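You operate a simulated robot arm through the tools that you are given. There is no shell and no other tool. Be economical: measure what you need, move in short steps, check, and stop when the job is done.

The job below is to be done with a simulated robot arm. You get a single attempt, and the scene is never put back.

Task
Put things in order on the top of the folding table. At the end: the blue lens brush stands where the red dusting brush stood; the brown pen pot stands where the brown wooden block stood; the brown wooden block from the top of the folding table is on the purple gift box; the cream pebble from the top of the folding table stands where the brown pen pot stood; the red dusting brush stands where the cream pebble stood; whatever was shut is shut again. Leave all else as you found it, and nothing knocked over.

The check looks at the end state, three seconds after you hand in, the way a careful person would. Anything else that was tipped, shoved, dropped, spilled or broken makes it a failure.

Robot
A 6-joint arm with a two-finger gripper, fixed in place. Base frame: the origin is at the foot of the arm, x ahead of it, y to its left, z up; the work surface is at about z = 0. Units: cm, rad, N and s.
With the tool pointing down near the work surface it reaches from about 18 to 48 cm from the base axis. Its first joint turns from -1.152 to 1.152 rad. Payload 1.76 kg.
Tool frame: the origin (TCP) lies between the finger pads and is the grasp point; the fingertips stand 2.9 cm ahead of it; z points along the fingers, y is the line along which they close. The gripper opens to 8.2 cm. The gripper's body begins 5.8 cm behind the TCP.
Orientation is told as [roll, pitch, yaw] about the base's x, y, z axes, in that order, counted from this pose: with the fingers straight down and closing along the base's y, the tool's x points along the base's -x, its y along +y and its z along -z.

Tools
- The arm moves only by the tool send_rows. Its argument "motion" is one flat list of numbers, 7 for each row, row after row: the turn, a rotation vector about the tool's x, y, z in rad, then the shift along the tool's x, y, z in cm, then the gripper command, from -1 (fully open) to 1 (shut), values between in proportion. In form: [rx, ry, rz, tx, ty, tz, claw, rx, ry, rz, tx, ty, tz, claw, ...]. A call has 1 to 8 rows; each row is the pose to reach, as a shift and turn from the pose commanded when the call began, along the tool's axes at that moment. Each row takes 0.2 s and may step no farther than 5 cm and 0.15 rad from the row before; otherwise, or with a gripper value out of range, the whole call is refused. Where a pose cannot be reached the arm comes as near as it can. A force on the tool above 40 N (or 10 N above the force at the start of the call, whichever is more), or a blocked arm, ends the call early, and 0.2 s more pass. The fingers move at their own pace and stop on an object; they squeeze with about 34 N. The grip force told is the motor's: it shows also when the fingers shut on nothing. Time passes only in rows, and 0.2 s behind the last, so rows that repeat a pose let the fingers close. The reply holds the time, the measured pose of the TCP, the force on the tool along the base axes, the opening and the grip force, in the units named above and with some noise, with the torque about the TCP (base axes, N m) and any sound that the robot's microphone picked up.
- Cameras (640 x 400 px; columns grow to the right, rows downward): "scene" is fixed at [5.82, 32.59, 42.12]; the picture's right is [-0.74, -0.67, 0.00], its down [-0.40, 0.44, -0.80] and it looks along [0.54, -0.59, -0.60] (base axes); focal length 227 px, centre (320, 200). "wrist" rides on the gripper at [7.9, 0.4, -9] in the tool frame; the picture's right is [-0.05, 1.00, 0.00], its down [-0.71, -0.04, -0.71] and it looks along [-0.71, -0.04, 0.71] (tool axes); focal length 256 px, centre (320, 200). There is no depth. A picture from a camera that has moved, and an enlarged one, comes with that camera's place and axes in the base frame and with its lens. The place of the scene camera against the robot may be out by one fixed shift of up to 1.2 cm in any direction.
- camera(camera): a new picture of that camera. It takes no simulated time.
- inspect(camera, box): a new picture of the part [left, top, right, bottom] of that camera's present view, enlarged. It takes no simulated time.
- sign_off(): hands the job in; it is judged then, once.

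Go step by step. Nothing tells you positions but the pictures and the camera data: compare them with the known pose of the tool, close in by small moves and look again before you grip or let go. The budget is 120 turns and 68 pictures, counting those below and the enlarged ones. Unless the task says otherwise, let go and move clear before handing in, and close with one line.

The tools are called by a JSON object that holds its "op" and its "data". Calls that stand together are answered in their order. send_rows: Moves the arm, as the interface text tells. Its arguments: {"type":"object","properties":{"motion":{"type":"array","items":{"type":"number"}}},"required":["motion"]} The other tools are called the same way: camera (camera) takes a picture; inspect (camera, box) takes an enlarged picture of a part of a camera's view; sign_off () hands the job in.

At the start:

```text
t: 0.0
ee_pos: [23.83, -4.47, 28.03]
tool_rot: [-0.001, 0.0, 0.0]
contact_force: [0.4, 1.0, 0.6]
wrist_torque: [-0.01, 0.0, -0.02]
finger_gap: 8.18
gripper_force: 0.0
```

scene: 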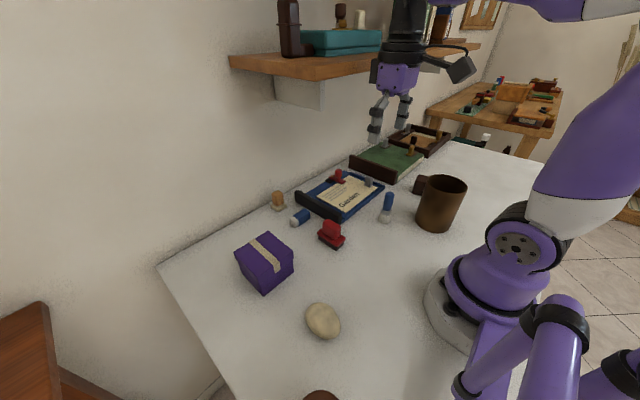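
wrist: 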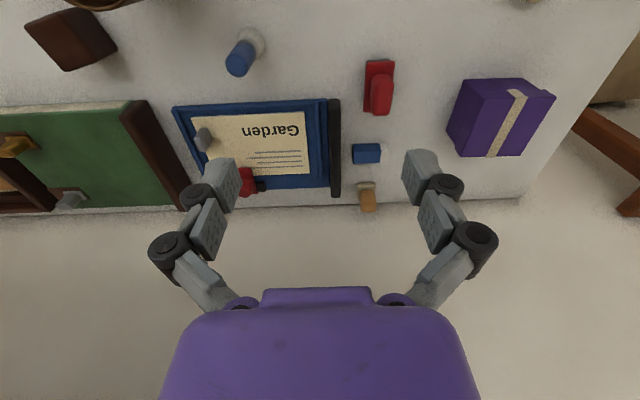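

I see a table with a purple gift box, a red brush, blue brushes, a brown mug-like pot, a pebble, a tray and a book. I'll enlarge the views to identify each object before moving.

{"op": "inspect", "data": {"camera": "scene", "box": [220, 140, 480, 300]}}

{"op": "inspect", "data": {"camera": "scene", "box": [150, 220, 410, 400]}}

{"op": "inspect", "data": {"camera": "wrist", "box": [0, 0, 320, 220]}}

{"op": "inspect", "data": {"camera": "wrist", "box": [300, 0, 640, 220]}}

```text
2.46 times, centred on (350, 220) of scene
camera zoom: at [5.82, 32.59, 42.12], right [-0.74, -0.67, 0.0], down [-0.4, 0.44, -0.8], along [0.54, -0.59, -0.6], focal length 560 px, centre (246, 151)
```

zoom: 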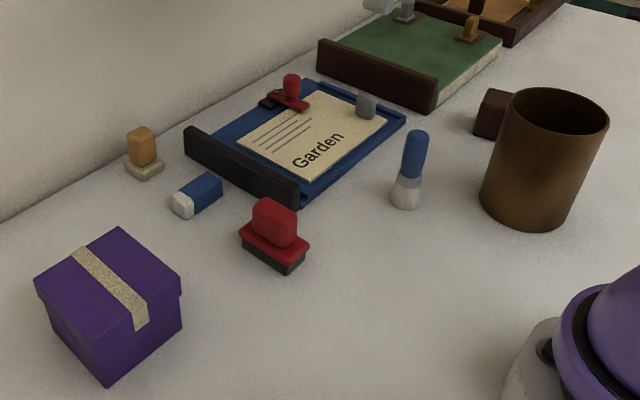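

```text
2.22 times, centred on (280, 310) of scene
camera zoom: at [5.82, 32.59, 42.12], right [-0.74, -0.67, 0.0], down [-0.4, 0.44, -0.8], along [0.54, -0.59, -0.6], focal length 505 px, centre (409, -44)
```

zoom: 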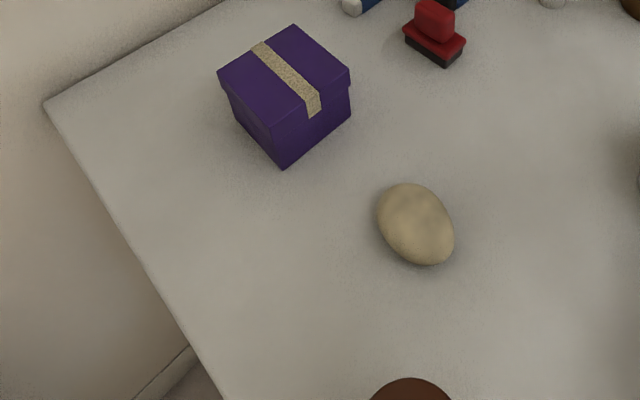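

```text
1.82 times, centred on (160, 110) of wrist
camera zoom: at [15.9, -4.09, 36.94], right [0.05, 1.0, 0.0], down [0.71, -0.04, 0.71], along [0.71, -0.04, -0.71], focal length 465 px, centre (611, 364)
```

zoom: 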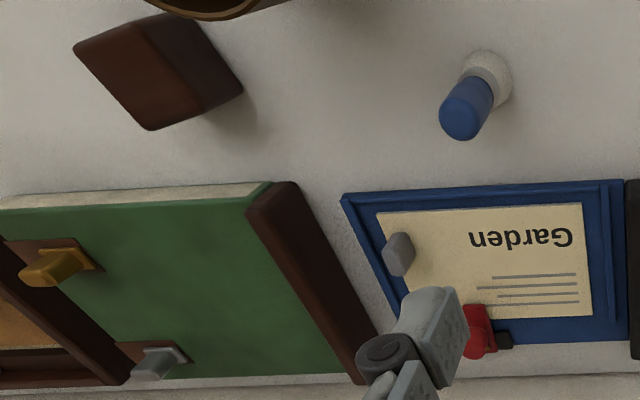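

```text
1.82 times, centred on (470, 110) of wrist
camera zoom: at [15.9, -4.09, 36.94], right [0.05, 1.0, 0.0], down [0.71, -0.04, 0.71], along [0.71, -0.04, -0.71], focal length 465 px, centre (47, 364)
```

zoom: 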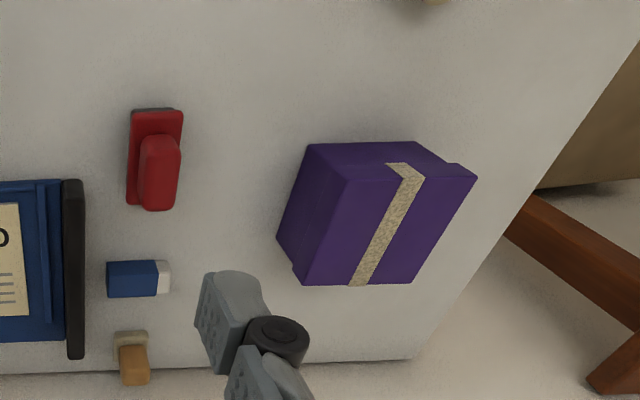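

The movable things are the dark block at about (22.5,-33.5), the pot at (13.6,-22.4), the blue brush at (24.2,-13.5), the red brush at (30,3), the pebble at (18.5,18) and the gift box at (34,17.6). No buffer spot is needed, so the order is block, pot, pebble, red brush, blue brush. First I'll move toward the pot and block for a closer look.

{"op": "send_rows", "data": {"motion": [0, 0, 0.135, 1, -2.8, 0.6, -1, 0, 0, 0.27, 2, -5.6, 1.2, -1, 0, 0, 0.405, 3, -8.4, 1.8, -1, 0, 0, 0.54, 4, -11.2, 2.4, -1, 0, 0, 0.675, 5, -14, 3, -1, 0, 0, 0.81, 6, -16.8, 3.5, -1, 0, 0, 0.95, 6.8, -19.5, 4, -1, 0, 0, 0.95, 6.8, -19.5, 4, -1]}}

{"op": "camera", "data": {"camera": "wrist"}}

{"op": "camera", "data": {"camera": "scene"}}

```text
t: 1.8
ee_pos: [17.11, -23.87, 24.05]
tool_rot: [-0.001, 0.0, -0.952]
contact_force: [0.0, 0.5, 0.6]
wrist_torque: [-0.02, -0.01, 0.0]
finger_gap: 8.19
gripper_force: 0.0
```

```text
61 pictures are left
camera wrist: at [12.72, -17.34, 32.94], right [0.84, 0.54, 0.0], down [0.38, -0.6, 0.71], along [0.38, -0.6, -0.71], focal length 256 px, centre (320, 200)
```

wrist: 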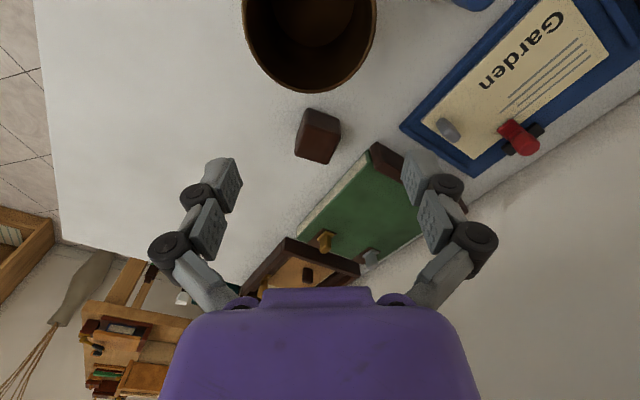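

```text
60 pictures are left
```

scene: 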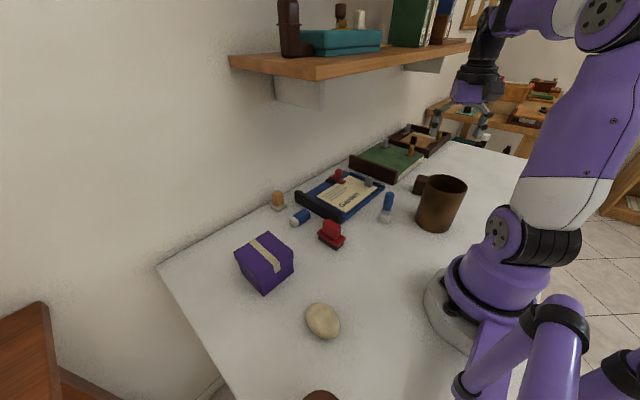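

{"op": "inspect", "data": {"camera": "wrist", "box": [220, 0, 420, 180]}}

{"op": "inspect", "data": {"camera": "scene", "box": [380, 130, 480, 240]}}

```text
2.22 times, centred on (320, 90) of wrist
camera zoom: at [12.72, -17.34, 32.94], right [0.84, 0.54, 0.0], down [0.38, -0.6, 0.71], along [0.38, -0.6, -0.71], focal length 569 px, centre (320, 444)
```

zoom: 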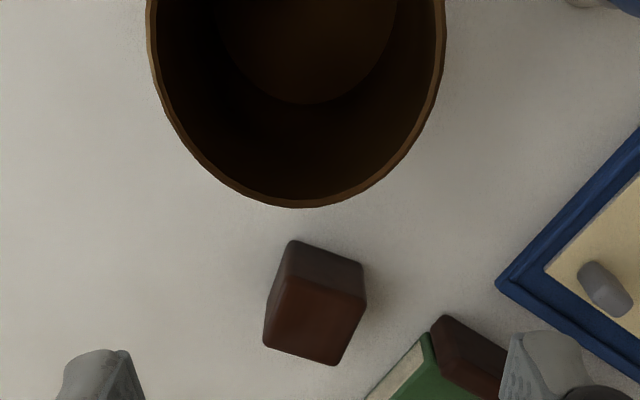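

```text
3.64 times, centred on (430, 185) of scene
camera zoom: at [5.82, 32.58, 42.12], right [-0.74, -0.67, 0.0], down [-0.4, 0.44, -0.8], along [0.54, -0.59, -0.6], focal length 827 px, centre (-80, 254)
```

zoom: 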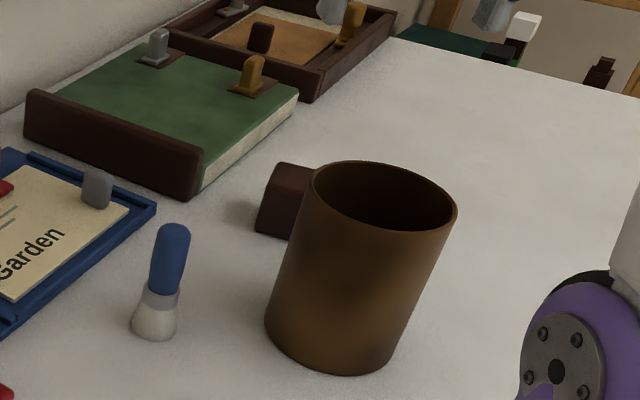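

The block is a cube of about 4.6 cm centred near (22.25,-33.1), with its edges turned about 0.23 rad. I'll hover above it with the grip aligned and then look.

{"op": "send_rows", "data": {"motion": [0, 0, 0.1, -3, -0.3, 2.5, -0.7, 0, 0, 0.2, -6, -0.6, 5, -0.7, 0, 0, 0.3, -9, -0.9, 7.5, -0.7, 0, 0, 0.388, -10.48, -1.14, 10, -0.7, 0, 0, 0.388, -10.48, -1.14, 11, -0.7, 0, 0, 0.388, -10.48, -1.14, 11, -0.7]}}

{"op": "camera", "data": {"camera": "wrist"}}

```text
t: 3.2
ee_pos: [22.17, -33.08, 12.97]
tool_rot: [0.001, -0.001, -1.337]
contact_force: [-0.1, -0.4, 0.7]
wrist_torque: [0.04, -0.02, 0.04]
finger_gap: 6.97
gripper_force: 0.0
```

```text
57 pictures are left
camera wrist: at [20.77, -25.42, 21.99], right [0.98, 0.18, 0.0], down [0.13, -0.7, 0.71], along [0.13, -0.7, -0.71], focal length 256 px, centre (320, 200)
```

wrist: 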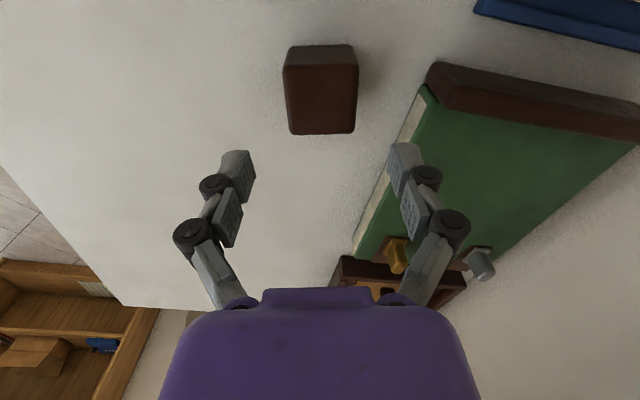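

The block is centred under the gripper and aligned. I'll go down, leaving the tips about 0.5 cm above the table, and close.

{"op": "send_rows", "data": {"motion": [0, 0, 0, 0, 0, 3, -0.7, 0, 0, 0, 0, 0, 6, -0.7, 0, 0, 0, 0, 0, 8.5, -0.7, 0, 0, 0, 0, 0, 9.5, -0.7, 0, 0, 0, 0, 0, 9.5, 0.2, 0, 0, 0, 0, 0, 9.5, 0.4, 0, 0, 0, 0, 0, 9.5, 0.4]}}

```text
t: 4.8
ee_pos: [22.35, -33.06, 3.47]
tool_rot: [0.001, -0.003, -1.336]
contact_force: [2.8, 0.0, 9.1]
wrist_torque: [0.05, -0.04, -0.06]
finger_gap: 4.92
gripper_force: 33.9
```

The block is gripped at 4.9 cm. I'll lift it straight up.

{"op": "send_rows", "data": {"motion": [0, 0, 0, 0, 0, -1, 0.6, 0, 0, 0, 0, 0, -4, 0.6, 0, 0, 0, 0, 0, -8, 0.6, 0, 0, 0, 0, 0, -12, 0.6, 0, 0, 0, 0, 0, -16, 0.6, 0, 0, 0, 0, 0, -18, 0.6]}}

{"op": "camera", "data": {"camera": "scene"}}

```text
t: 6.2
ee_pos: [22.23, -33.15, 21.55]
tool_rot: [-0.001, 0.001, -1.338]
contact_force: [-0.3, 0.3, -0.6]
wrist_torque: [0.0, -0.02, 0.01]
finger_gap: 4.93
gripper_force: 34.2
```

```text
56 pictures are left
```

scene: 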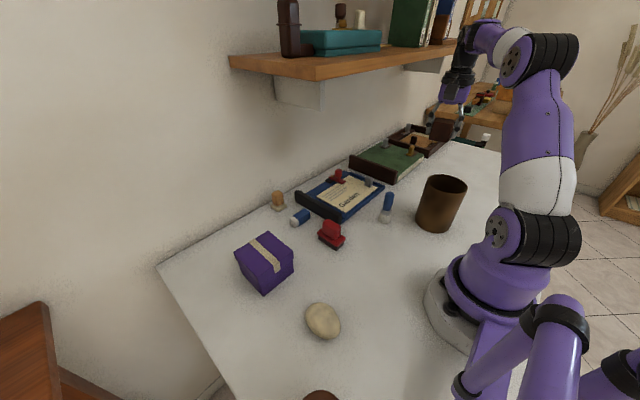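

The block is held well. I'll swing it over toward the gift box, which sits nearly square to the axes with its centre near (35.1,17.4) and its top at about z 5.7.

{"op": "send_rows", "data": {"motion": [0, 0, -0.12, 3.8, 1.91, 0, 0.6, 0, 0, -0.24, 7.6, 3.82, 0, 0.6, 0, 0, -0.36, 11.4, 5.72, 0, 0.6, 0, 0, -0.48, 15.2, 7.63, 0, 0.6, 0, 0, -0.6, 19, 9.54, 0, 0.6, 0, 0, -0.72, 22.8, 11.45, 0, 0.6, 0, 0, -0.84, 26.6, 13.35, 0, 0.6, 0, 0, -0.96, 30.39, 15.26, 0, 0.6]}}

```text
t: 8.1
ee_pos: [27.69, -5.65, 21.55]
tool_rot: [-0.017, 0.029, -0.593]
contact_force: [0.9, -0.2, -0.6]
wrist_torque: [0.01, -0.01, 0.02]
finger_gap: 4.93
gripper_force: 34.6
stopped in row 8: the arm was blocked; the commanded pose is now the measured one
```

The arm reports it was blocked near the end of that move, so I'll look before moving on.

{"op": "camera", "data": {"camera": "scene"}}

{"op": "camera", "data": {"camera": "wrist"}}

```text
55 pictures are left
```

scene: 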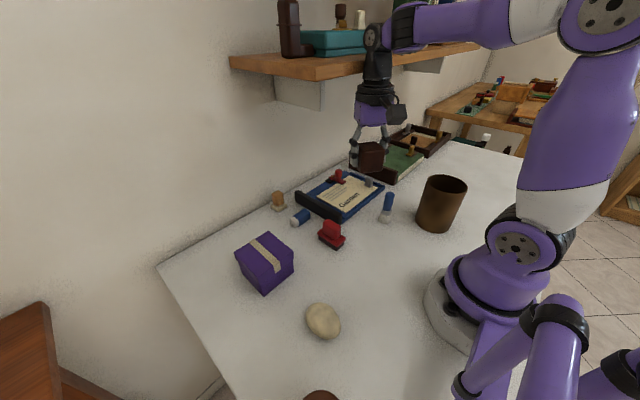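

```text
54 pictures are left
camera wrist: at [21.73, -0.92, 30.87], right [0.6, 0.8, -0.02], down [0.59, -0.43, 0.69], along [0.54, -0.42, -0.73], focal length 256 px, centre (320, 200)
```

wrist: 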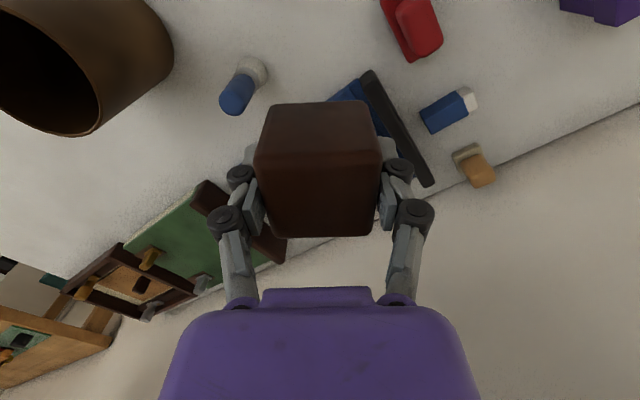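

The wrist most likely touched the shelf front, which I estimate at x≥30, z≈37, y<6. Nothing looks displaced. I'll back off toward the base and straighten the tool.

{"op": "send_rows", "data": {"motion": [0, 0, 0, 1.5, -1, 0, 0.6, -0.01, -0.015, 0, 3.2, -2.2, 0, 0.6, -0.017, -0.029, 0, 4.73, -3.19, 0, 0.6, -0.017, -0.029, 0, 4.73, -3.19, 0, 0.6]}}

{"op": "inspect", "data": {"camera": "scene", "box": [220, 0, 540, 200]}}

```text
t: 9.1
ee_pos: [22.35, -5.6, 21.69]
tool_rot: [0.001, -0.003, -0.587]
contact_force: [-0.5, 0.7, -1.1]
wrist_torque: [-0.01, 0.04, -0.01]
finger_gap: 4.91
gripper_force: 34.5
```

```text
2.00 times, centred on (380, 100) of scene
camera zoom: at [5.82, 32.59, 42.12], right [-0.74, -0.67, 0.0], down [-0.4, 0.44, -0.8], along [0.54, -0.59, -0.6], focal length 455 px, centre (200, 400)
```

zoom: 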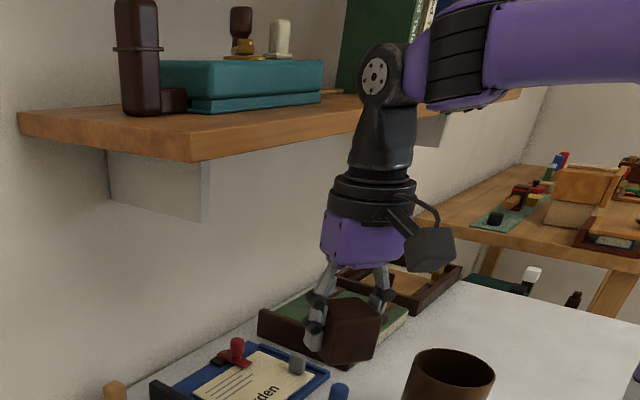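

The block is still held and the shelf is clear. I'll carry the block sideways close to the base until it is past the end of the shelf.

{"op": "send_rows", "data": {"motion": [0, 0, -0.084, 1.86, 2.71, 0, 0.6, 0, 0, -0.168, 3.72, 5.42, 0, 0.6, 0, 0, -0.252, 5.58, 8.13, 0, 0.6, 0, 0, -0.336, 7.45, 10.83, 0, 0.6, 0, 0, -0.42, 9.31, 13.54, 0, 0.6, 0, 0, -0.504, 11.17, 16.25, 0, 0.6, 0, 0, -0.587, 13.03, 18.96, 0, 0.6, 0, 0, -0.587, 13.03, 18.96, 0, 0.6]}}

{"op": "camera", "data": {"camera": "wrist"}}

```text
t: 10.9
ee_pos: [22.11, 17.28, 21.67]
tool_rot: [0.0, -0.002, 0.001]
contact_force: [0.5, 0.7, -1.3]
wrist_torque: [0.0, 0.02, 0.0]
finger_gap: 4.89
gripper_force: 33.9
```

```text
52 pictures are left
camera wrist: at [14.09, 17.69, 30.7], right [0.05, 1.0, 0.0], down [0.7, -0.04, 0.71], along [0.71, -0.04, -0.71], focal length 256 px, centre (320, 200)
```

wrist: 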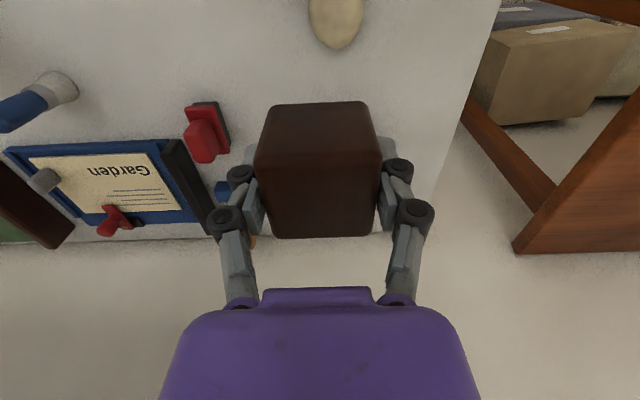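

The held block hides the box from the wrist camera. The scene camera reads y about 1.2 cm too low, so I estimate the box centre at about (35,19). I'll hover above it and compare in both views.

{"op": "send_rows", "data": {"motion": [0, 0, 0, -3, 0.5, 0, 0.6, 0, 0, 0, -6, 0.9, 0, 0.6, 0, 0, 0, -9, 1.3, 0, 0.6, 0, 0, 0, -12.8, 1.7, 0, 0.6, 0, 0, 0, -12.8, 1.7, 4, 0.6, 0, 0, 0, -12.8, 1.7, 6, 0.6, 0, 0, 0, -12.8, 1.7, 6, 0.6]}}

{"op": "inspect", "data": {"camera": "scene", "box": [180, 140, 380, 320]}}

{"op": "camera", "data": {"camera": "wrist"}}

```text
t: 12.5
ee_pos: [34.92, 19.25, 15.63]
tool_rot: [-0.001, -0.002, -0.003]
contact_force: [-0.1, 0.5, -1.3]
wrist_torque: [0.04, 0.0, 0.0]
finger_gap: 4.91
gripper_force: 34.0
```

```text
2.22 times, centred on (280, 230) of scene
camera zoom: at [5.82, 32.59, 42.12], right [-0.74, -0.67, 0.0], down [-0.4, 0.44, -0.8], along [0.54, -0.59, -0.6], focal length 505 px, centre (409, 133)
```

zoom: 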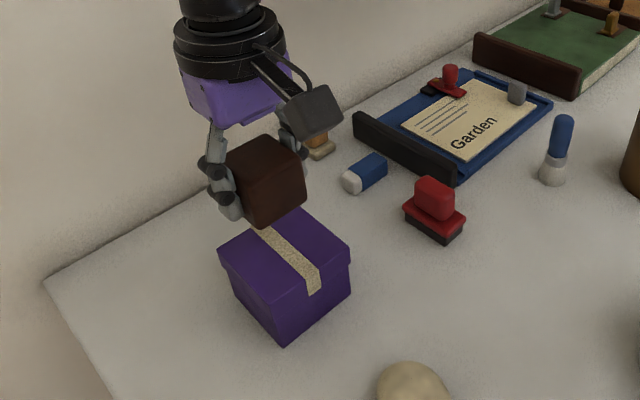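

```text
50 pictures are left
camera wrist: at [26.83, 19.5, 24.74], right [0.05, 1.0, 0.0], down [0.71, -0.04, 0.71], along [0.71, -0.04, -0.71], focal length 256 px, centre (320, 200)
```

wrist: 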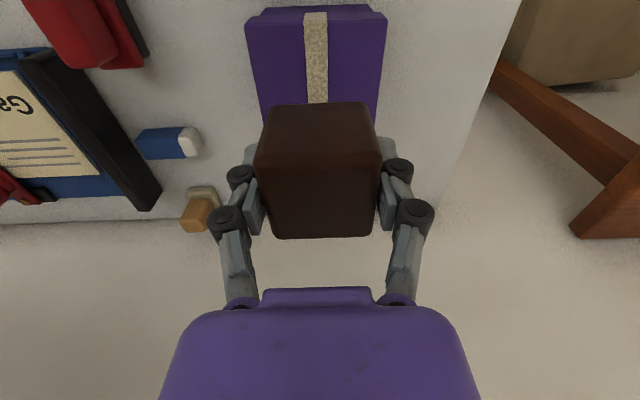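

The ribbon puts the box centre at about (34.4,19.1). I'll nudge over it and lower until just above its top.

{"op": "send_rows", "data": {"motion": [0, 0, 0, 0.4, -0.1, 2, 0.6, 0, 0, 0, 0.4, -0.1, 4, 0.6, 0, 0, 0, 0.4, -0.1, 5, 0.6, 0, 0, 0, 0.4, -0.1, 5.4, 0.6, 0, 0, 0, 0.4, -0.1, 5.4, 0.6]}}

{"op": "inspect", "data": {"camera": "scene", "box": [200, 180, 340, 310]}}

```text
t: 13.7
ee_pos: [34.55, 19.04, 10.52]
tool_rot: [0.001, -0.004, -0.002]
contact_force: [-6.7, -2.6, 25.3]
wrist_torque: [-0.13, 0.28, -0.01]
finger_gap: 4.93
gripper_force: 33.6
```

```text
3.08 times, centred on (270, 245) of scene
camera zoom: at [5.81, 32.58, 42.13], right [-0.74, -0.67, 0.0], down [-0.4, 0.44, -0.8], along [0.54, -0.59, -0.6], focal length 700 px, centre (474, 62)
```

zoom: 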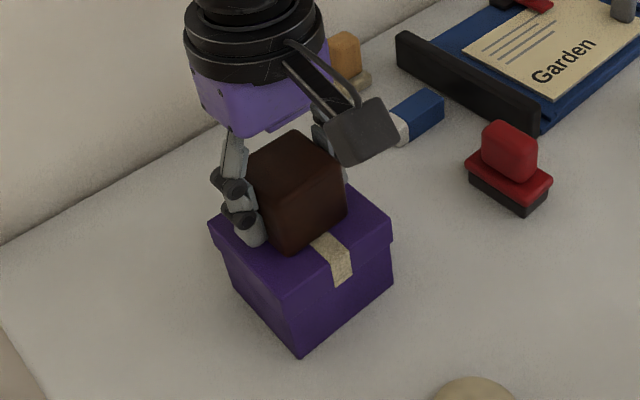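

Contact: the block is on the box, whose top is at about z 7. I'll ease off the pressure, open gently and rise.

{"op": "send_rows", "data": {"motion": [0, 0, 0, 0, 0, -0.2, 0.6, 0, 0, 0, 0, 0, -0.2, 0.0, 0, 0, 0, 0, 0, -0.2, -0.5, 0, 0, 0, 0, 0, -0.2, -0.7, 0, 0, 0, 0, 0, -2, -0.7, 0, 0, 0, 0, 0, -5, -0.7, 0, 0, 0, 0, 0, -9, -0.7, 0, 0, 0, 0, 0, -12, -0.7]}}

{"op": "inspect", "data": {"camera": "scene", "box": [200, 180, 340, 310]}}

{"op": "camera", "data": {"camera": "wrist"}}

```text
t: 15.5
ee_pos: [34.38, 18.87, 22.36]
tool_rot: [0.001, 0.002, 0.001]
contact_force: [0.2, -0.8, -0.3]
wrist_torque: [0.01, 0.02, 0.01]
finger_gap: 6.97
gripper_force: 0.1
```

```text
3.08 times, centred on (270, 245) of scene
camera zoom: at [5.82, 32.59, 42.12], right [-0.74, -0.67, 0.0], down [-0.4, 0.44, -0.8], along [0.54, -0.59, -0.6], focal length 700 px, centre (474, 62)
```

zoom: 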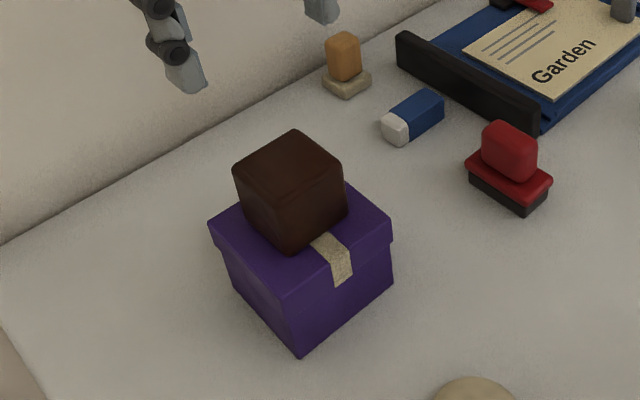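

```text
47 pictures are left
camera wrist: at [26.46, 19.3, 31.32], right [0.05, 1.0, 0.0], down [0.71, -0.04, 0.71], along [0.71, -0.04, -0.71], focal length 256 px, centre (320, 200)
```

wrist: 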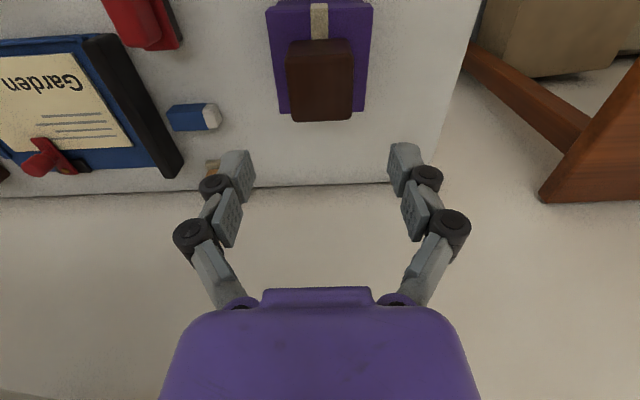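

The block stands stably on the box. Next I'll retreat around the shelf to look at the pot from above.

{"op": "send_rows", "data": {"motion": [0, 0, 0, 4.1, -2.3, 0, -0.7, 0, 0, 0, 8.2, -4.6, 0, -0.7, 0, 0, 0, 12.4, -6.9, 0, -0.7, 0, 0, 0.1, 12.4, -11.5, 0, -0.7, 0, 0, 0.2, 12.4, -16, 0, -0.7, 0, 0, 0.3, 12.4, -20.5, 0, -0.7, 0, 0, 0.4, 12.4, -25, 0, -0.7]}}

```text
t: 17.1
ee_pos: [22.05, -6.02, 22.21]
tool_rot: [0.001, -0.002, -0.402]
contact_force: [0.0, 0.4, -0.1]
wrist_torque: [-0.03, 0.0, -0.01]
finger_gap: 6.99
gripper_force: 0.0
```

{"op": "send_rows", "data": {"motion": [0, 0, 0.126, 1.3, -2.8, -0.8, -1, 0, 0, 0.252, 2.6, -5.6, -1.6, -1, 0, 0, 0.378, 3.9, -8.5, -2.4, -1, 0, 0, 0.504, 5.2, -11.3, -3.2, -1, 0, 0, 0.63, 6.52, -14.18, -4, -1, 0, 0, 0.63, 6.52, -14.18, -4, -1]}}

{"op": "camera", "data": {"camera": "wrist"}}

{"op": "camera", "data": {"camera": "scene"}}

```text
t: 18.5
ee_pos: [10.6, -16.66, 26.04]
tool_rot: [0.002, -0.001, -1.031]
contact_force: [0.3, -0.9, -0.4]
wrist_torque: [-0.01, 0.03, -0.01]
finger_gap: 8.2
gripper_force: 0.0
```

```text
46 pictures are left
camera wrist: at [6.75, -9.63, 35.16], right [0.88, 0.47, 0.0], down [0.33, -0.63, 0.71], along [0.33, -0.63, -0.71], focal length 256 px, centre (320, 200)
```

wrist: 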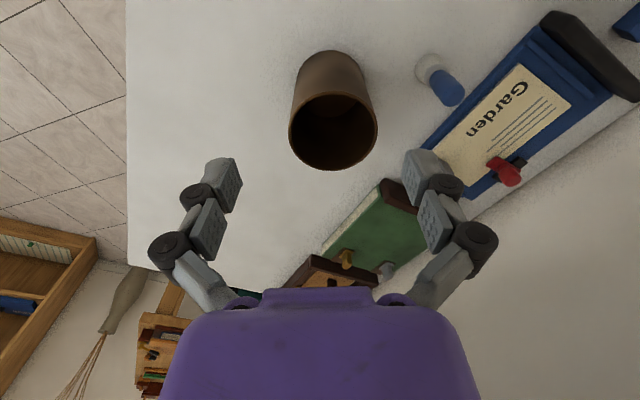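

```text
45 pictures are left
```

scene: 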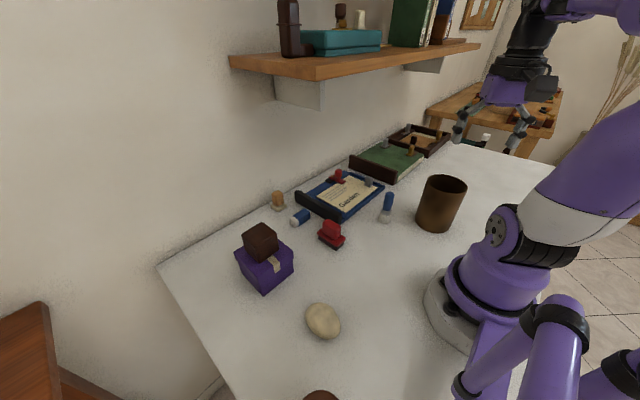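

{"op": "inspect", "data": {"camera": "wrist", "box": [250, 30, 410, 190]}}

```text
2.50 times, centred on (330, 110) of wrist
camera zoom: at [6.75, -9.63, 35.16], right [0.88, 0.47, 0.0], down [0.33, -0.63, 0.71], along [0.33, -0.63, -0.71], focal length 640 px, centre (295, 425)
```

zoom: 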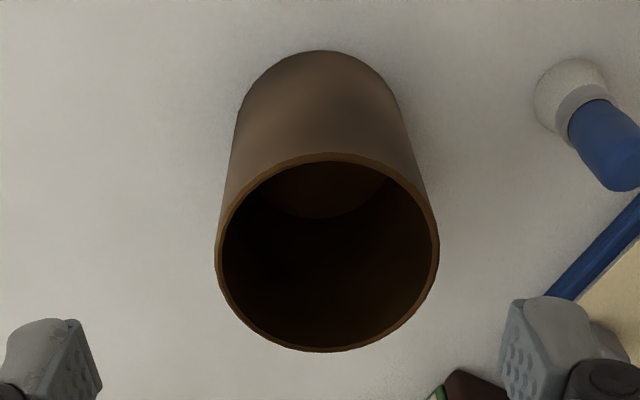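

The pot measures about 8.8 cm across and 12.4 cm high, with its centre near (14.1,-21). That is too wide to span, so I'll pinch its rim on the side away from the joint limit. First I'll hover over that rim point.

{"op": "send_rows", "data": {"motion": [0, 0, 0, -2, 1.8, 1.5, -0.1, 0, 0, 0, -4, 3.6, 3, -0.1, 0, 0, 0, -5.51, 5.03, 5, -0.1, 0, 0, 0, -5.51, 5.03, 7, -0.1, 0, 0, 0, -5.51, 5.03, 7, -0.1]}}

{"op": "camera", "data": {"camera": "wrist"}}

{"op": "inspect", "data": {"camera": "scene", "box": [370, 80, 530, 240]}}

```text
t: 19.7
ee_pos: [17.67, -18.66, 19.07]
tool_rot: [0.001, -0.003, -1.031]
contact_force: [0.6, 0.0, 0.5]
wrist_torque: [-0.01, -0.01, 0.02]
finger_gap: 4.48
gripper_force: 0.0
```

```text
43 pictures are left
camera wrist: at [13.86, -11.68, 28.22], right [0.88, 0.47, 0.0], down [0.33, -0.63, 0.71], along [0.33, -0.63, -0.71], focal length 256 px, centre (320, 200)
```

wrist: 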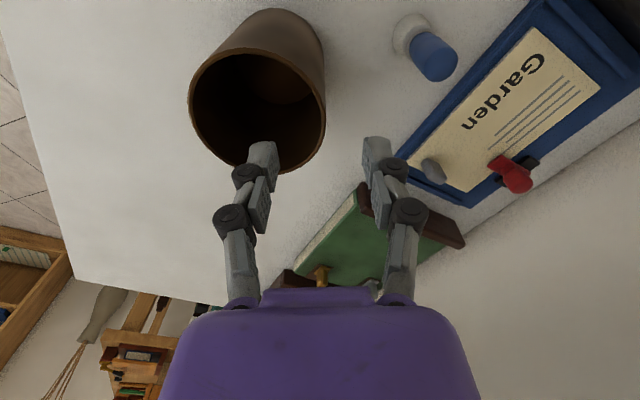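

```text
2.50 times, centred on (450, 160) of scene
camera zoom: at [5.82, 32.59, 42.12], right [-0.74, -0.67, 0.0], down [-0.4, 0.44, -0.8], along [0.54, -0.59, -0.6], focal length 568 px, centre (-5, 300)
```

zoom: 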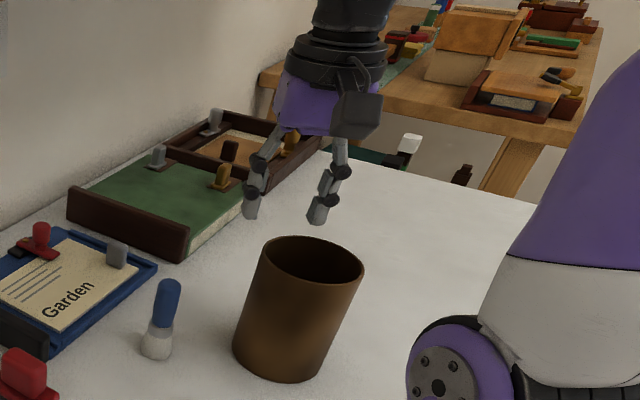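

The rim wall lies almost exactly between the fingers. I'll lower to about 2.8 cm below the rim and close gently.

{"op": "send_rows", "data": {"motion": [0, 0, 0, 0, 0.05, 3, -0.1, 0, 0, 0, 0, 0.05, 6, -0.1, 0, 0, 0, 0, 0.05, 8, -0.1, 0, 0, 0, 0, 0.05, 9.4, -0.1, 0, 0, 0, 0, 0.05, 9.4, -0.1]}}

{"op": "camera", "data": {"camera": "wrist"}}

```text
t: 20.9
ee_pos: [17.71, -18.65, 9.81]
tool_rot: [0.001, -0.001, -1.031]
contact_force: [0.7, -0.1, 0.5]
wrist_torque: [-0.02, -0.01, 0.03]
finger_gap: 4.51
gripper_force: 0.0
```

```text
41 pictures are left
camera wrist: at [13.89, -11.65, 18.8], right [0.88, 0.47, 0.0], down [0.33, -0.62, 0.71], along [0.33, -0.63, -0.71], focal length 256 px, centre (320, 200)
```

wrist: 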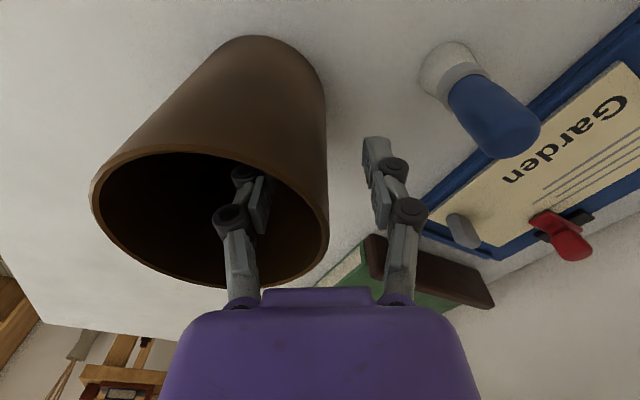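

One finger is inside the pot and one outside, as planned. I'll close now.

{"op": "send_rows", "data": {"motion": [0, 0, 0, 0, 0, 0, 0.3, 0, 0, 0, 0, 0, 0, 0.6, 0, 0, 0, 0, 0, 0, 0.9, 0, 0, 0, 0, 0, 0, 1, 0, 0, 0, 0, 0, 0, 1]}}

{"op": "camera", "data": {"camera": "wrist"}}

```text
t: 22.1
ee_pos: [17.76, -18.69, 9.94]
tool_rot: [0.002, -0.001, -1.031]
contact_force: [-0.8, -1.1, 0.1]
wrist_torque: [-0.08, -0.06, 0.03]
finger_gap: 0.6
gripper_force: 31.0
```

```text
40 pictures are left
camera wrist: at [13.9, -11.65, 18.82], right [0.88, 0.47, 0.0], down [0.33, -0.62, 0.71], along [0.33, -0.63, -0.71], focal length 256 px, centre (320, 200)
```

wrist: 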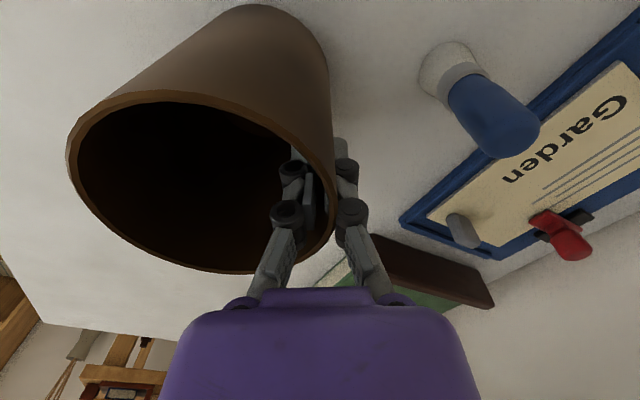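

{"op": "inspect", "data": {"camera": "scene", "box": [370, 80, 530, 240]}}

```text
2.50 times, centred on (450, 160) of scene
camera zoom: at [5.82, 32.59, 42.12], right [-0.74, -0.67, 0.0], down [-0.4, 0.44, -0.8], along [0.54, -0.59, -0.6], focal length 568 px, centre (-5, 300)
```

zoom: 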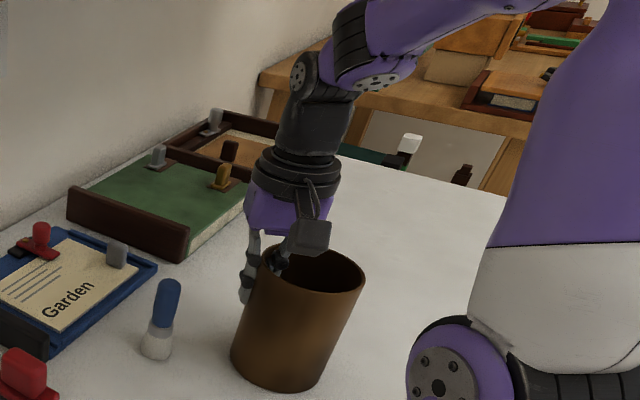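

The pot slid about 1.5 cm toward the base as the fingers closed, but it is upright and gripped. I'll lift it slightly to test the hold.

{"op": "send_rows", "data": {"motion": [0, 0, 0, 0, 0, -0.5, 1, 0, 0, 0, 0, 0, -1, 1, 0, 0, 0, 0, 0, -2, 1, 0, 0, 0, 0, 0, -2, 1]}}

{"op": "inspect", "data": {"camera": "scene", "box": [370, 80, 530, 240]}}

{"op": "camera", "data": {"camera": "wrist"}}

```text
t: 23.1
ee_pos: [17.76, -18.64, 12.03]
tool_rot: [0.002, 0.0, -1.031]
contact_force: [-1.1, -0.1, -2.4]
wrist_torque: [-0.03, -0.07, 0.01]
finger_gap: 0.61
gripper_force: 31.0
```

```text
2.50 times, centred on (450, 160) of scene
camera zoom: at [5.82, 32.59, 42.12], right [-0.74, -0.67, 0.0], down [-0.4, 0.44, -0.8], along [0.54, -0.59, -0.6], focal length 568 px, centre (-5, 300)
```

zoom: 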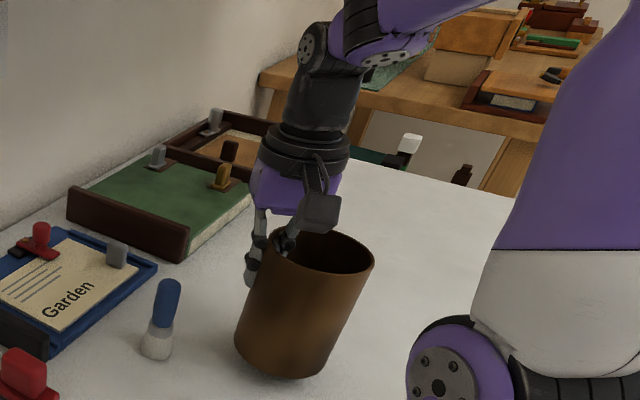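

```text
37 pictures are left
camera wrist: at [13.93, -11.68, 20.89], right [0.88, 0.47, 0.0], down [0.33, -0.63, 0.71], along [0.33, -0.62, -0.71], focal length 256 px, centre (320, 200)
```

wrist: 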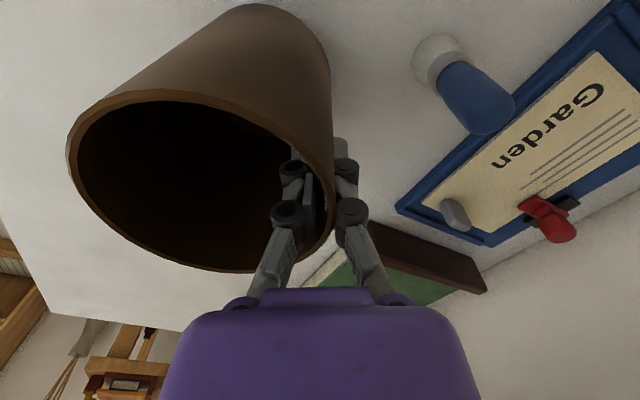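

The pot is held firmly and upright. I'll carry it to the block's old place, turning the tool so the wrist stays clear of the shelf.

{"op": "send_rows", "data": {"motion": [0, 0, -0.1, -1.6, 0.06, -0.5, 1, 0, 0, -0.21, -3.2, 0.12, -1, 1, 0, 0, -0.33, -5, 0.2, -1, 1, 0, 0, -0.45, -7, 0.27, -1, 1, 0, 0, -0.57, -9, 0.34, -1, 1, 0, 0, -0.69, -11, 0.4, -1, 1, 0, 0, -0.8, -12.71, 0.47, -1, 1, 0, 0, -0.8, -12.71, 0.47, -1, 1]}}

{"op": "camera", "data": {"camera": "wrist"}}

{"op": "inspect", "data": {"camera": "scene", "box": [370, 80, 530, 240]}}

```text
t: 24.9
ee_pos: [24.66, -29.3, 12.81]
tool_rot: [0.0, -0.002, -0.228]
contact_force: [-0.2, 0.5, -2.1]
wrist_torque: [0.09, -0.07, -0.02]
finger_gap: 0.6
gripper_force: 31.3
```

```text
36 pictures are left
camera wrist: at [16.92, -27.15, 21.86], right [0.28, 0.96, 0.0], down [0.68, -0.2, 0.71], along [0.68, -0.2, -0.71], focal length 256 px, centre (320, 200)
```

wrist: 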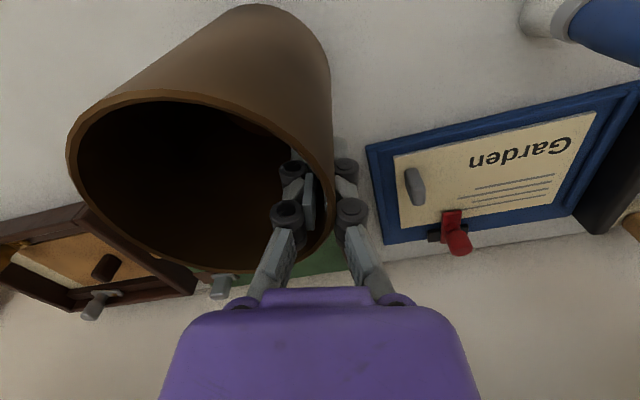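

```text
2.50 times, centred on (450, 160) of scene
camera zoom: at [5.82, 32.58, 42.12], right [-0.74, -0.67, 0.0], down [-0.4, 0.44, -0.8], along [0.54, -0.59, -0.6], focal length 568 px, centre (-5, 300)
```

zoom: 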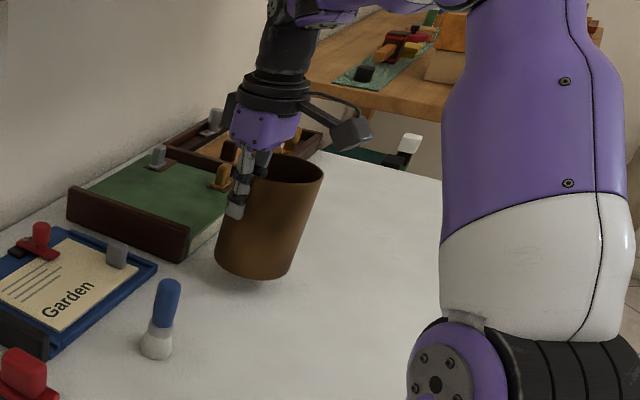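

The pot's centre is over about (22.3,-33), with clearance to the book. I'll lower it to the table.

{"op": "send_rows", "data": {"motion": [0, 0, 0, 0, 0, 1, 1, 0, 0, 0, 0, 0, 2, 1, 0, 0, 0, 0, 0, 2.6, 1, 0, 0, 0, 0, 0, 2.85, 1, 0, 0, 0, 0, 0, 2.85, 1]}}

```text
t: 26.1
ee_pos: [24.69, -29.29, 10.12]
tool_rot: [0.001, -0.002, -0.231]
contact_force: [-0.4, -0.3, -2.1]
wrist_torque: [0.07, -0.05, -0.03]
finger_gap: 0.6
gripper_force: 31.6
```

{"op": "send_rows", "data": {"motion": [0, 0, 0, 0, 0, 0.12, 1, 0, 0, 0, 0, 0, 0.22, 1, 0, 0, 0, 0, 0, 0.22, 1]}}

```text
t: 26.9
ee_pos: [24.61, -29.38, 9.79]
tool_rot: [0.0, -0.002, -0.231]
contact_force: [1.8, 1.2, -0.3]
wrist_torque: [-0.01, -0.1, 0.0]
finger_gap: 0.62
gripper_force: 31.2
```

The pot's weight is now on the table. I'll open moderately, rise and check.

{"op": "send_rows", "data": {"motion": [0, 0, 0, 0, 0, 0, 0.6, 0, 0, 0, 0, 0, 0, 0.2, 0, 0, 0, 0, 0, 0, 0.1, 0, 0, 0, 0, 0, -2, 0.1, 0, 0, 0, 0, 0, -5, 0.1, 0, 0, 0, 0, 0, -8, 0.1, 0, 0, 0, 2, 0, -10, 0.1, 0, 0, 0, 4, 0, -12, 0.1]}}

{"op": "camera", "data": {"camera": "wrist"}}

{"op": "camera", "data": {"camera": "scene"}}

```text
t: 28.7
ee_pos: [20.73, -28.32, 21.92]
tool_rot: [0.002, -0.001, -0.23]
contact_force: [-1.0, -0.3, 0.6]
wrist_torque: [0.04, -0.02, -0.02]
finger_gap: 3.69
gripper_force: 0.0
```

```text
34 pictures are left
camera wrist: at [13.05, -26.25, 30.85], right [0.28, 0.96, 0.0], down [0.68, -0.2, 0.71], along [0.68, -0.2, -0.71], focal length 256 px, centre (320, 200)
```

wrist: 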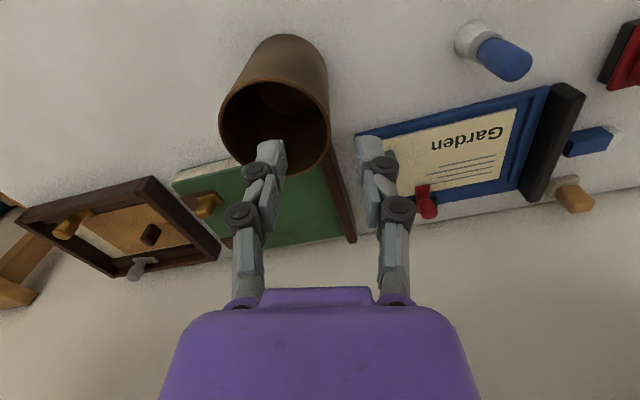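

```text
33 pictures are left
```

scene: 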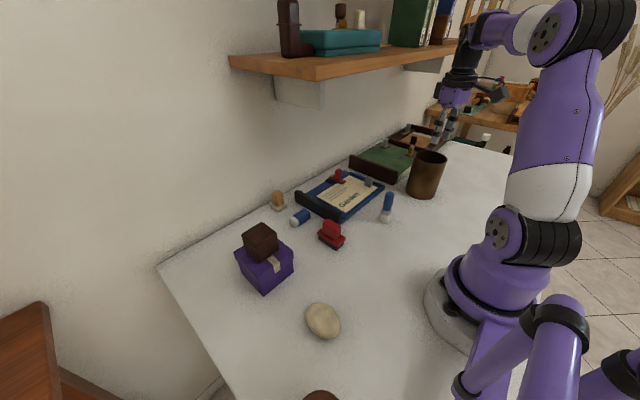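

The pot stands at about (22.2,-32.8) and the neighbouring things are undisturbed. Next comes the pebble near (19,19), so I'll swing around to look at it.

{"op": "send_rows", "data": {"motion": [0, 0, -0.05, 0.7, 3.9, 0, -0.5, 0, 0, -0.1, 1.4, 7.8, 0, -0.5, 0, 0, -0.15, 2.1, 11.7, 0, -0.5, 0, 0, -0.2, 2.8, 15.6, 0, -0.5, 0, 0, -0.25, 3.5, 19.5, 0, -0.5, 0, 0, -0.3, 4.4, 23.4, 0, -0.5, 0, 0, -0.35, 5.6, 27.4, 0, -0.5, 0, 0, -0.42, 7.07, 31.5, 0, -0.5]}}

```text
t: 30.5
ee_pos: [21.07, 3.93, 21.93]
tool_rot: [0.0, -0.002, 0.188]
contact_force: [-0.7, 0.2, -1.1]
wrist_torque: [0.0, 0.0, -0.02]
finger_gap: 6.17
gripper_force: 0.0
```

{"op": "send_rows", "data": {"motion": [0, 0, -0.12, 0.9, 2.3, 0, -0.5, 0, 0, -0.24, 1.8, 4.6, 0, -0.5, 0, 0, -0.36, 2.7, 7, 0, -0.5, 0, 0, -0.48, 3.6, 9.3, 0, -0.5, 0, 0, -0.6, 4.48, 11.61, 0, -0.5, 0, 0, -0.6, 4.48, 11.61, 0, -0.5]}}

{"op": "camera", "data": {"camera": "wrist"}}

```text
t: 31.9
ee_pos: [14.47, 14.47, 21.85]
tool_rot: [0.0, -0.002, 0.791]
contact_force: [-0.6, 0.1, 0.0]
wrist_torque: [-0.01, -0.01, -0.01]
finger_gap: 6.14
gripper_force: 0.0
```

```text
32 pictures are left
camera wrist: at [8.53, 9.06, 30.79], right [-0.67, 0.74, 0.0], down [0.52, 0.48, 0.71], along [0.53, 0.48, -0.71], focal length 256 px, centre (320, 200)
```

wrist: 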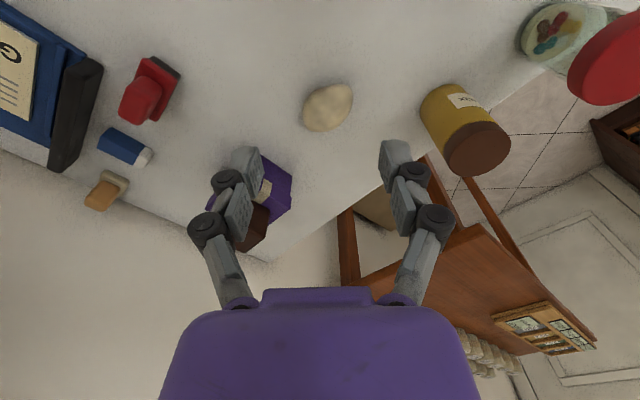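

{"op": "inspect", "data": {"camera": "wrist", "box": [250, 50, 450, 180]}}

```text
3.08 times, centred on (350, 115) of wrist
camera zoom: at [8.53, 9.06, 30.79], right [-0.67, 0.74, 0.0], down [0.52, 0.48, 0.71], along [0.53, 0.48, -0.71], focal length 788 px, centre (228, 462)
```

zoom: 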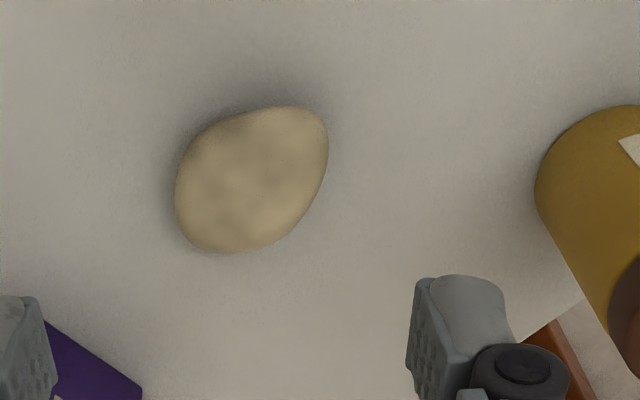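

The pebble is centred near (18.45,19.2), about 7 × 5.4 cm with its long axis along x. Jars stand farther to the left. I'll hover over it with yaw 0 so that I close across its short axis.

{"op": "send_rows", "data": {"motion": [0, 0, 0.132, -1, 0.1, 1, -0.9, 0, 0, 0.264, -2, 0.2, 3, -0.9, 0, 0, 0.396, -3, 0.3, 5, -0.9, 0, 0, 0.528, -4, 0.35, 7, -0.9, 0, 0, 0.66, -5.1, 0.4, 9, -0.9, 0, 0, 0.791, -6.16, 0.5, 9.85, -0.9, 0, 0, 0.791, -6.16, 0.5, 9.85, -0.9]}}

{"op": "camera", "data": {"camera": "wrist"}}

```text
t: 33.5
ee_pos: [18.52, 19.26, 11.85]
tool_rot: [-0.002, 0.0, -0.004]
contact_force: [-0.1, -0.3, -0.3]
wrist_torque: [0.01, 0.0, 0.02]
finger_gap: 7.82
gripper_force: 0.1
```

```text
30 pictures are left
camera wrist: at [10.48, 19.62, 20.9], right [0.06, 1.0, 0.0], down [0.7, -0.04, 0.71], along [0.71, -0.04, -0.71], focal length 256 px, centre (320, 200)
```

wrist: 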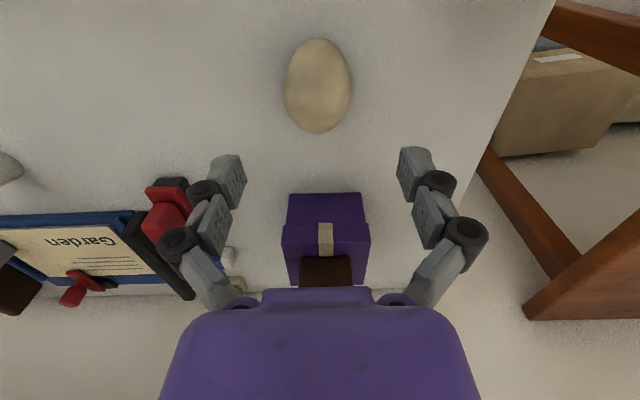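

The pebble is centred at about (18.35,19.1) and aligned. I'll lower to just above the table and close.

{"op": "send_rows", "data": {"motion": [0, 0, 0, 0.1, -0.15, 3, -0.9, 0, 0, 0, 0.1, -0.15, 6, -0.9, 0, 0, 0, 0.1, -0.15, 8, -0.9, 0, 0, 0, 0.1, -0.15, 8.6, -0.9, 0, 0, 0, 0.1, -0.15, 8.6, -0.5, 0, 0, 0, 0.1, -0.15, 8.6, 0, 0, 0, 0, 0.1, -0.15, 8.6, 0.3, 0, 0, 0, 0.1, -0.15, 8.6, 0.3]}}

{"op": "camera", "data": {"camera": "wrist"}}

```text
t: 35.3
ee_pos: [18.42, 18.91, 3.42]
tool_rot: [0.001, -0.003, -0.002]
contact_force: [0.7, -2.1, 6.5]
wrist_torque: [-0.05, 0.04, 0.01]
finger_gap: 4.58
gripper_force: 33.9
```

```text
29 pictures are left
camera wrist: at [10.36, 19.4, 12.38], right [0.06, 1.0, 0.0], down [0.7, -0.04, 0.71], along [0.71, -0.04, -0.71], focal length 256 px, centre (320, 200)
```

wrist: 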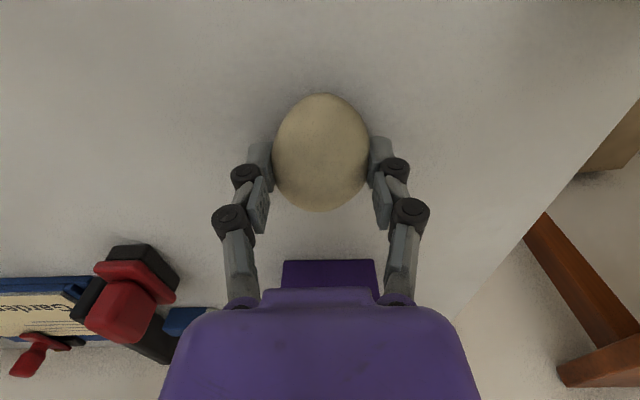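

The pebble is gripped at 4.6 cm. I'll lift and carry it back toward the pot's old place.

{"op": "send_rows", "data": {"motion": [0, 0, 0, 0, 0, -1.5, 0.5, 0, 0, 0, 0, 0, -5, 0.5, 0, 0, 0, 0, 0, -9, 0.5, 0, 0, 0.05, -1, -3, -12, 0.5, 0, 0, 0.1, -2, -7.4, -13, 0.5, 0, 0, 0.15, -3, -12, -13, 0.5, 0, 0, 0.2, -3.6, -16.5, -13, 0.5, 0, 0, 0.25, -3.6, -21, -13, 0.5]}}

{"op": "camera", "data": {"camera": "wrist"}}

```text
t: 37.1
ee_pos: [22.08, -1.95, 16.32]
tool_rot: [-0.001, -0.003, -0.253]
contact_force: [1.0, 0.4, -2.4]
wrist_torque: [0.0, 0.02, 0.0]
finger_gap: 4.6
gripper_force: 34.7
```

```text
28 pictures are left
camera wrist: at [14.37, 0.34, 25.3], right [0.3, 0.95, 0.0], down [0.67, -0.21, 0.71], along [0.68, -0.21, -0.71], focal length 256 px, centre (320, 200)
```

wrist: 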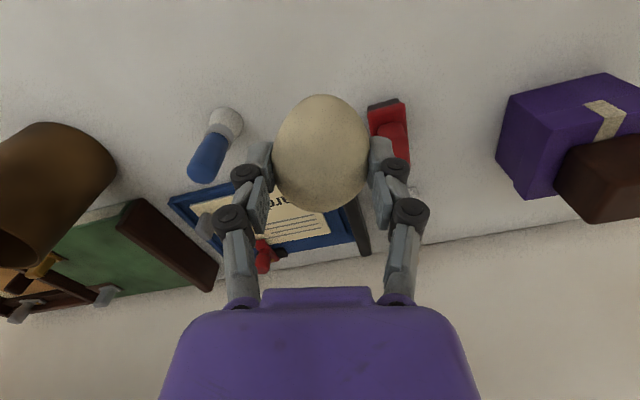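

{"op": "send_rows", "data": {"motion": [0, 0, 0.107, 0.42, -2.93, 0, 0.5, 0, 0, 0.214, 0.84, -5.87, 0, 0.5, 0, 0, 0.32, 1.26, -8.8, 0, 0.5, 0, 0, 0.43, 1.68, -11.7, 0, 0.5, 0, 0, 0.535, 2.1, -14.7, 0, 0.5, 0, 0, 0.64, 2.52, -17.6, 2, 0.5, 0, 0, 0.75, 2.94, -20.53, 5, 0.5, 0, 0, 0.75, 2.94, -20.53, 8, 0.5]}}

{"op": "camera", "data": {"camera": "scene"}}

```text
t: 38.9
ee_pos: [13.95, -21.19, 8.4]
tool_rot: [0.003, -0.003, -1.003]
contact_force: [0.1, -0.4, -2.6]
wrist_torque: [0.0, 0.01, -0.03]
finger_gap: 4.58
gripper_force: 34.2
```

```text
27 pictures are left
```

scene: 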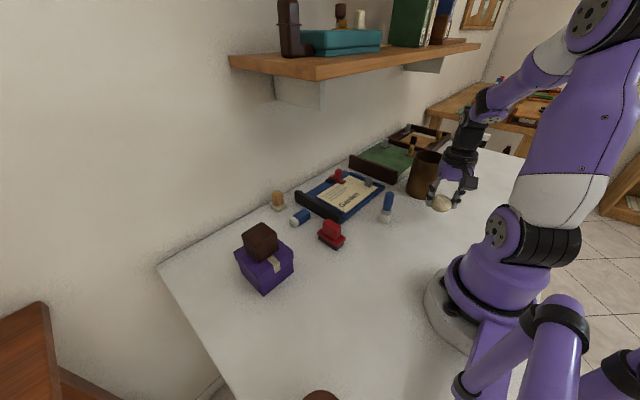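

{"op": "send_rows", "data": {"motion": [0, 0, 0, 0, 0, 2.5, 0.5, 0, 0, 0, 0, 0, 4.3, 0.5, 0, 0, 0, 0, 0, 4.85, 0.5, 0, 0, 0, 0, 0, 4.85, 0.5]}}

```text
t: 39.9
ee_pos: [14.04, -21.08, 3.41]
tool_rot: [0.001, -0.001, -1.003]
contact_force: [-0.3, 0.0, -1.7]
wrist_torque: [0.01, 0.01, 0.0]
finger_gap: 4.58
gripper_force: 33.2
```

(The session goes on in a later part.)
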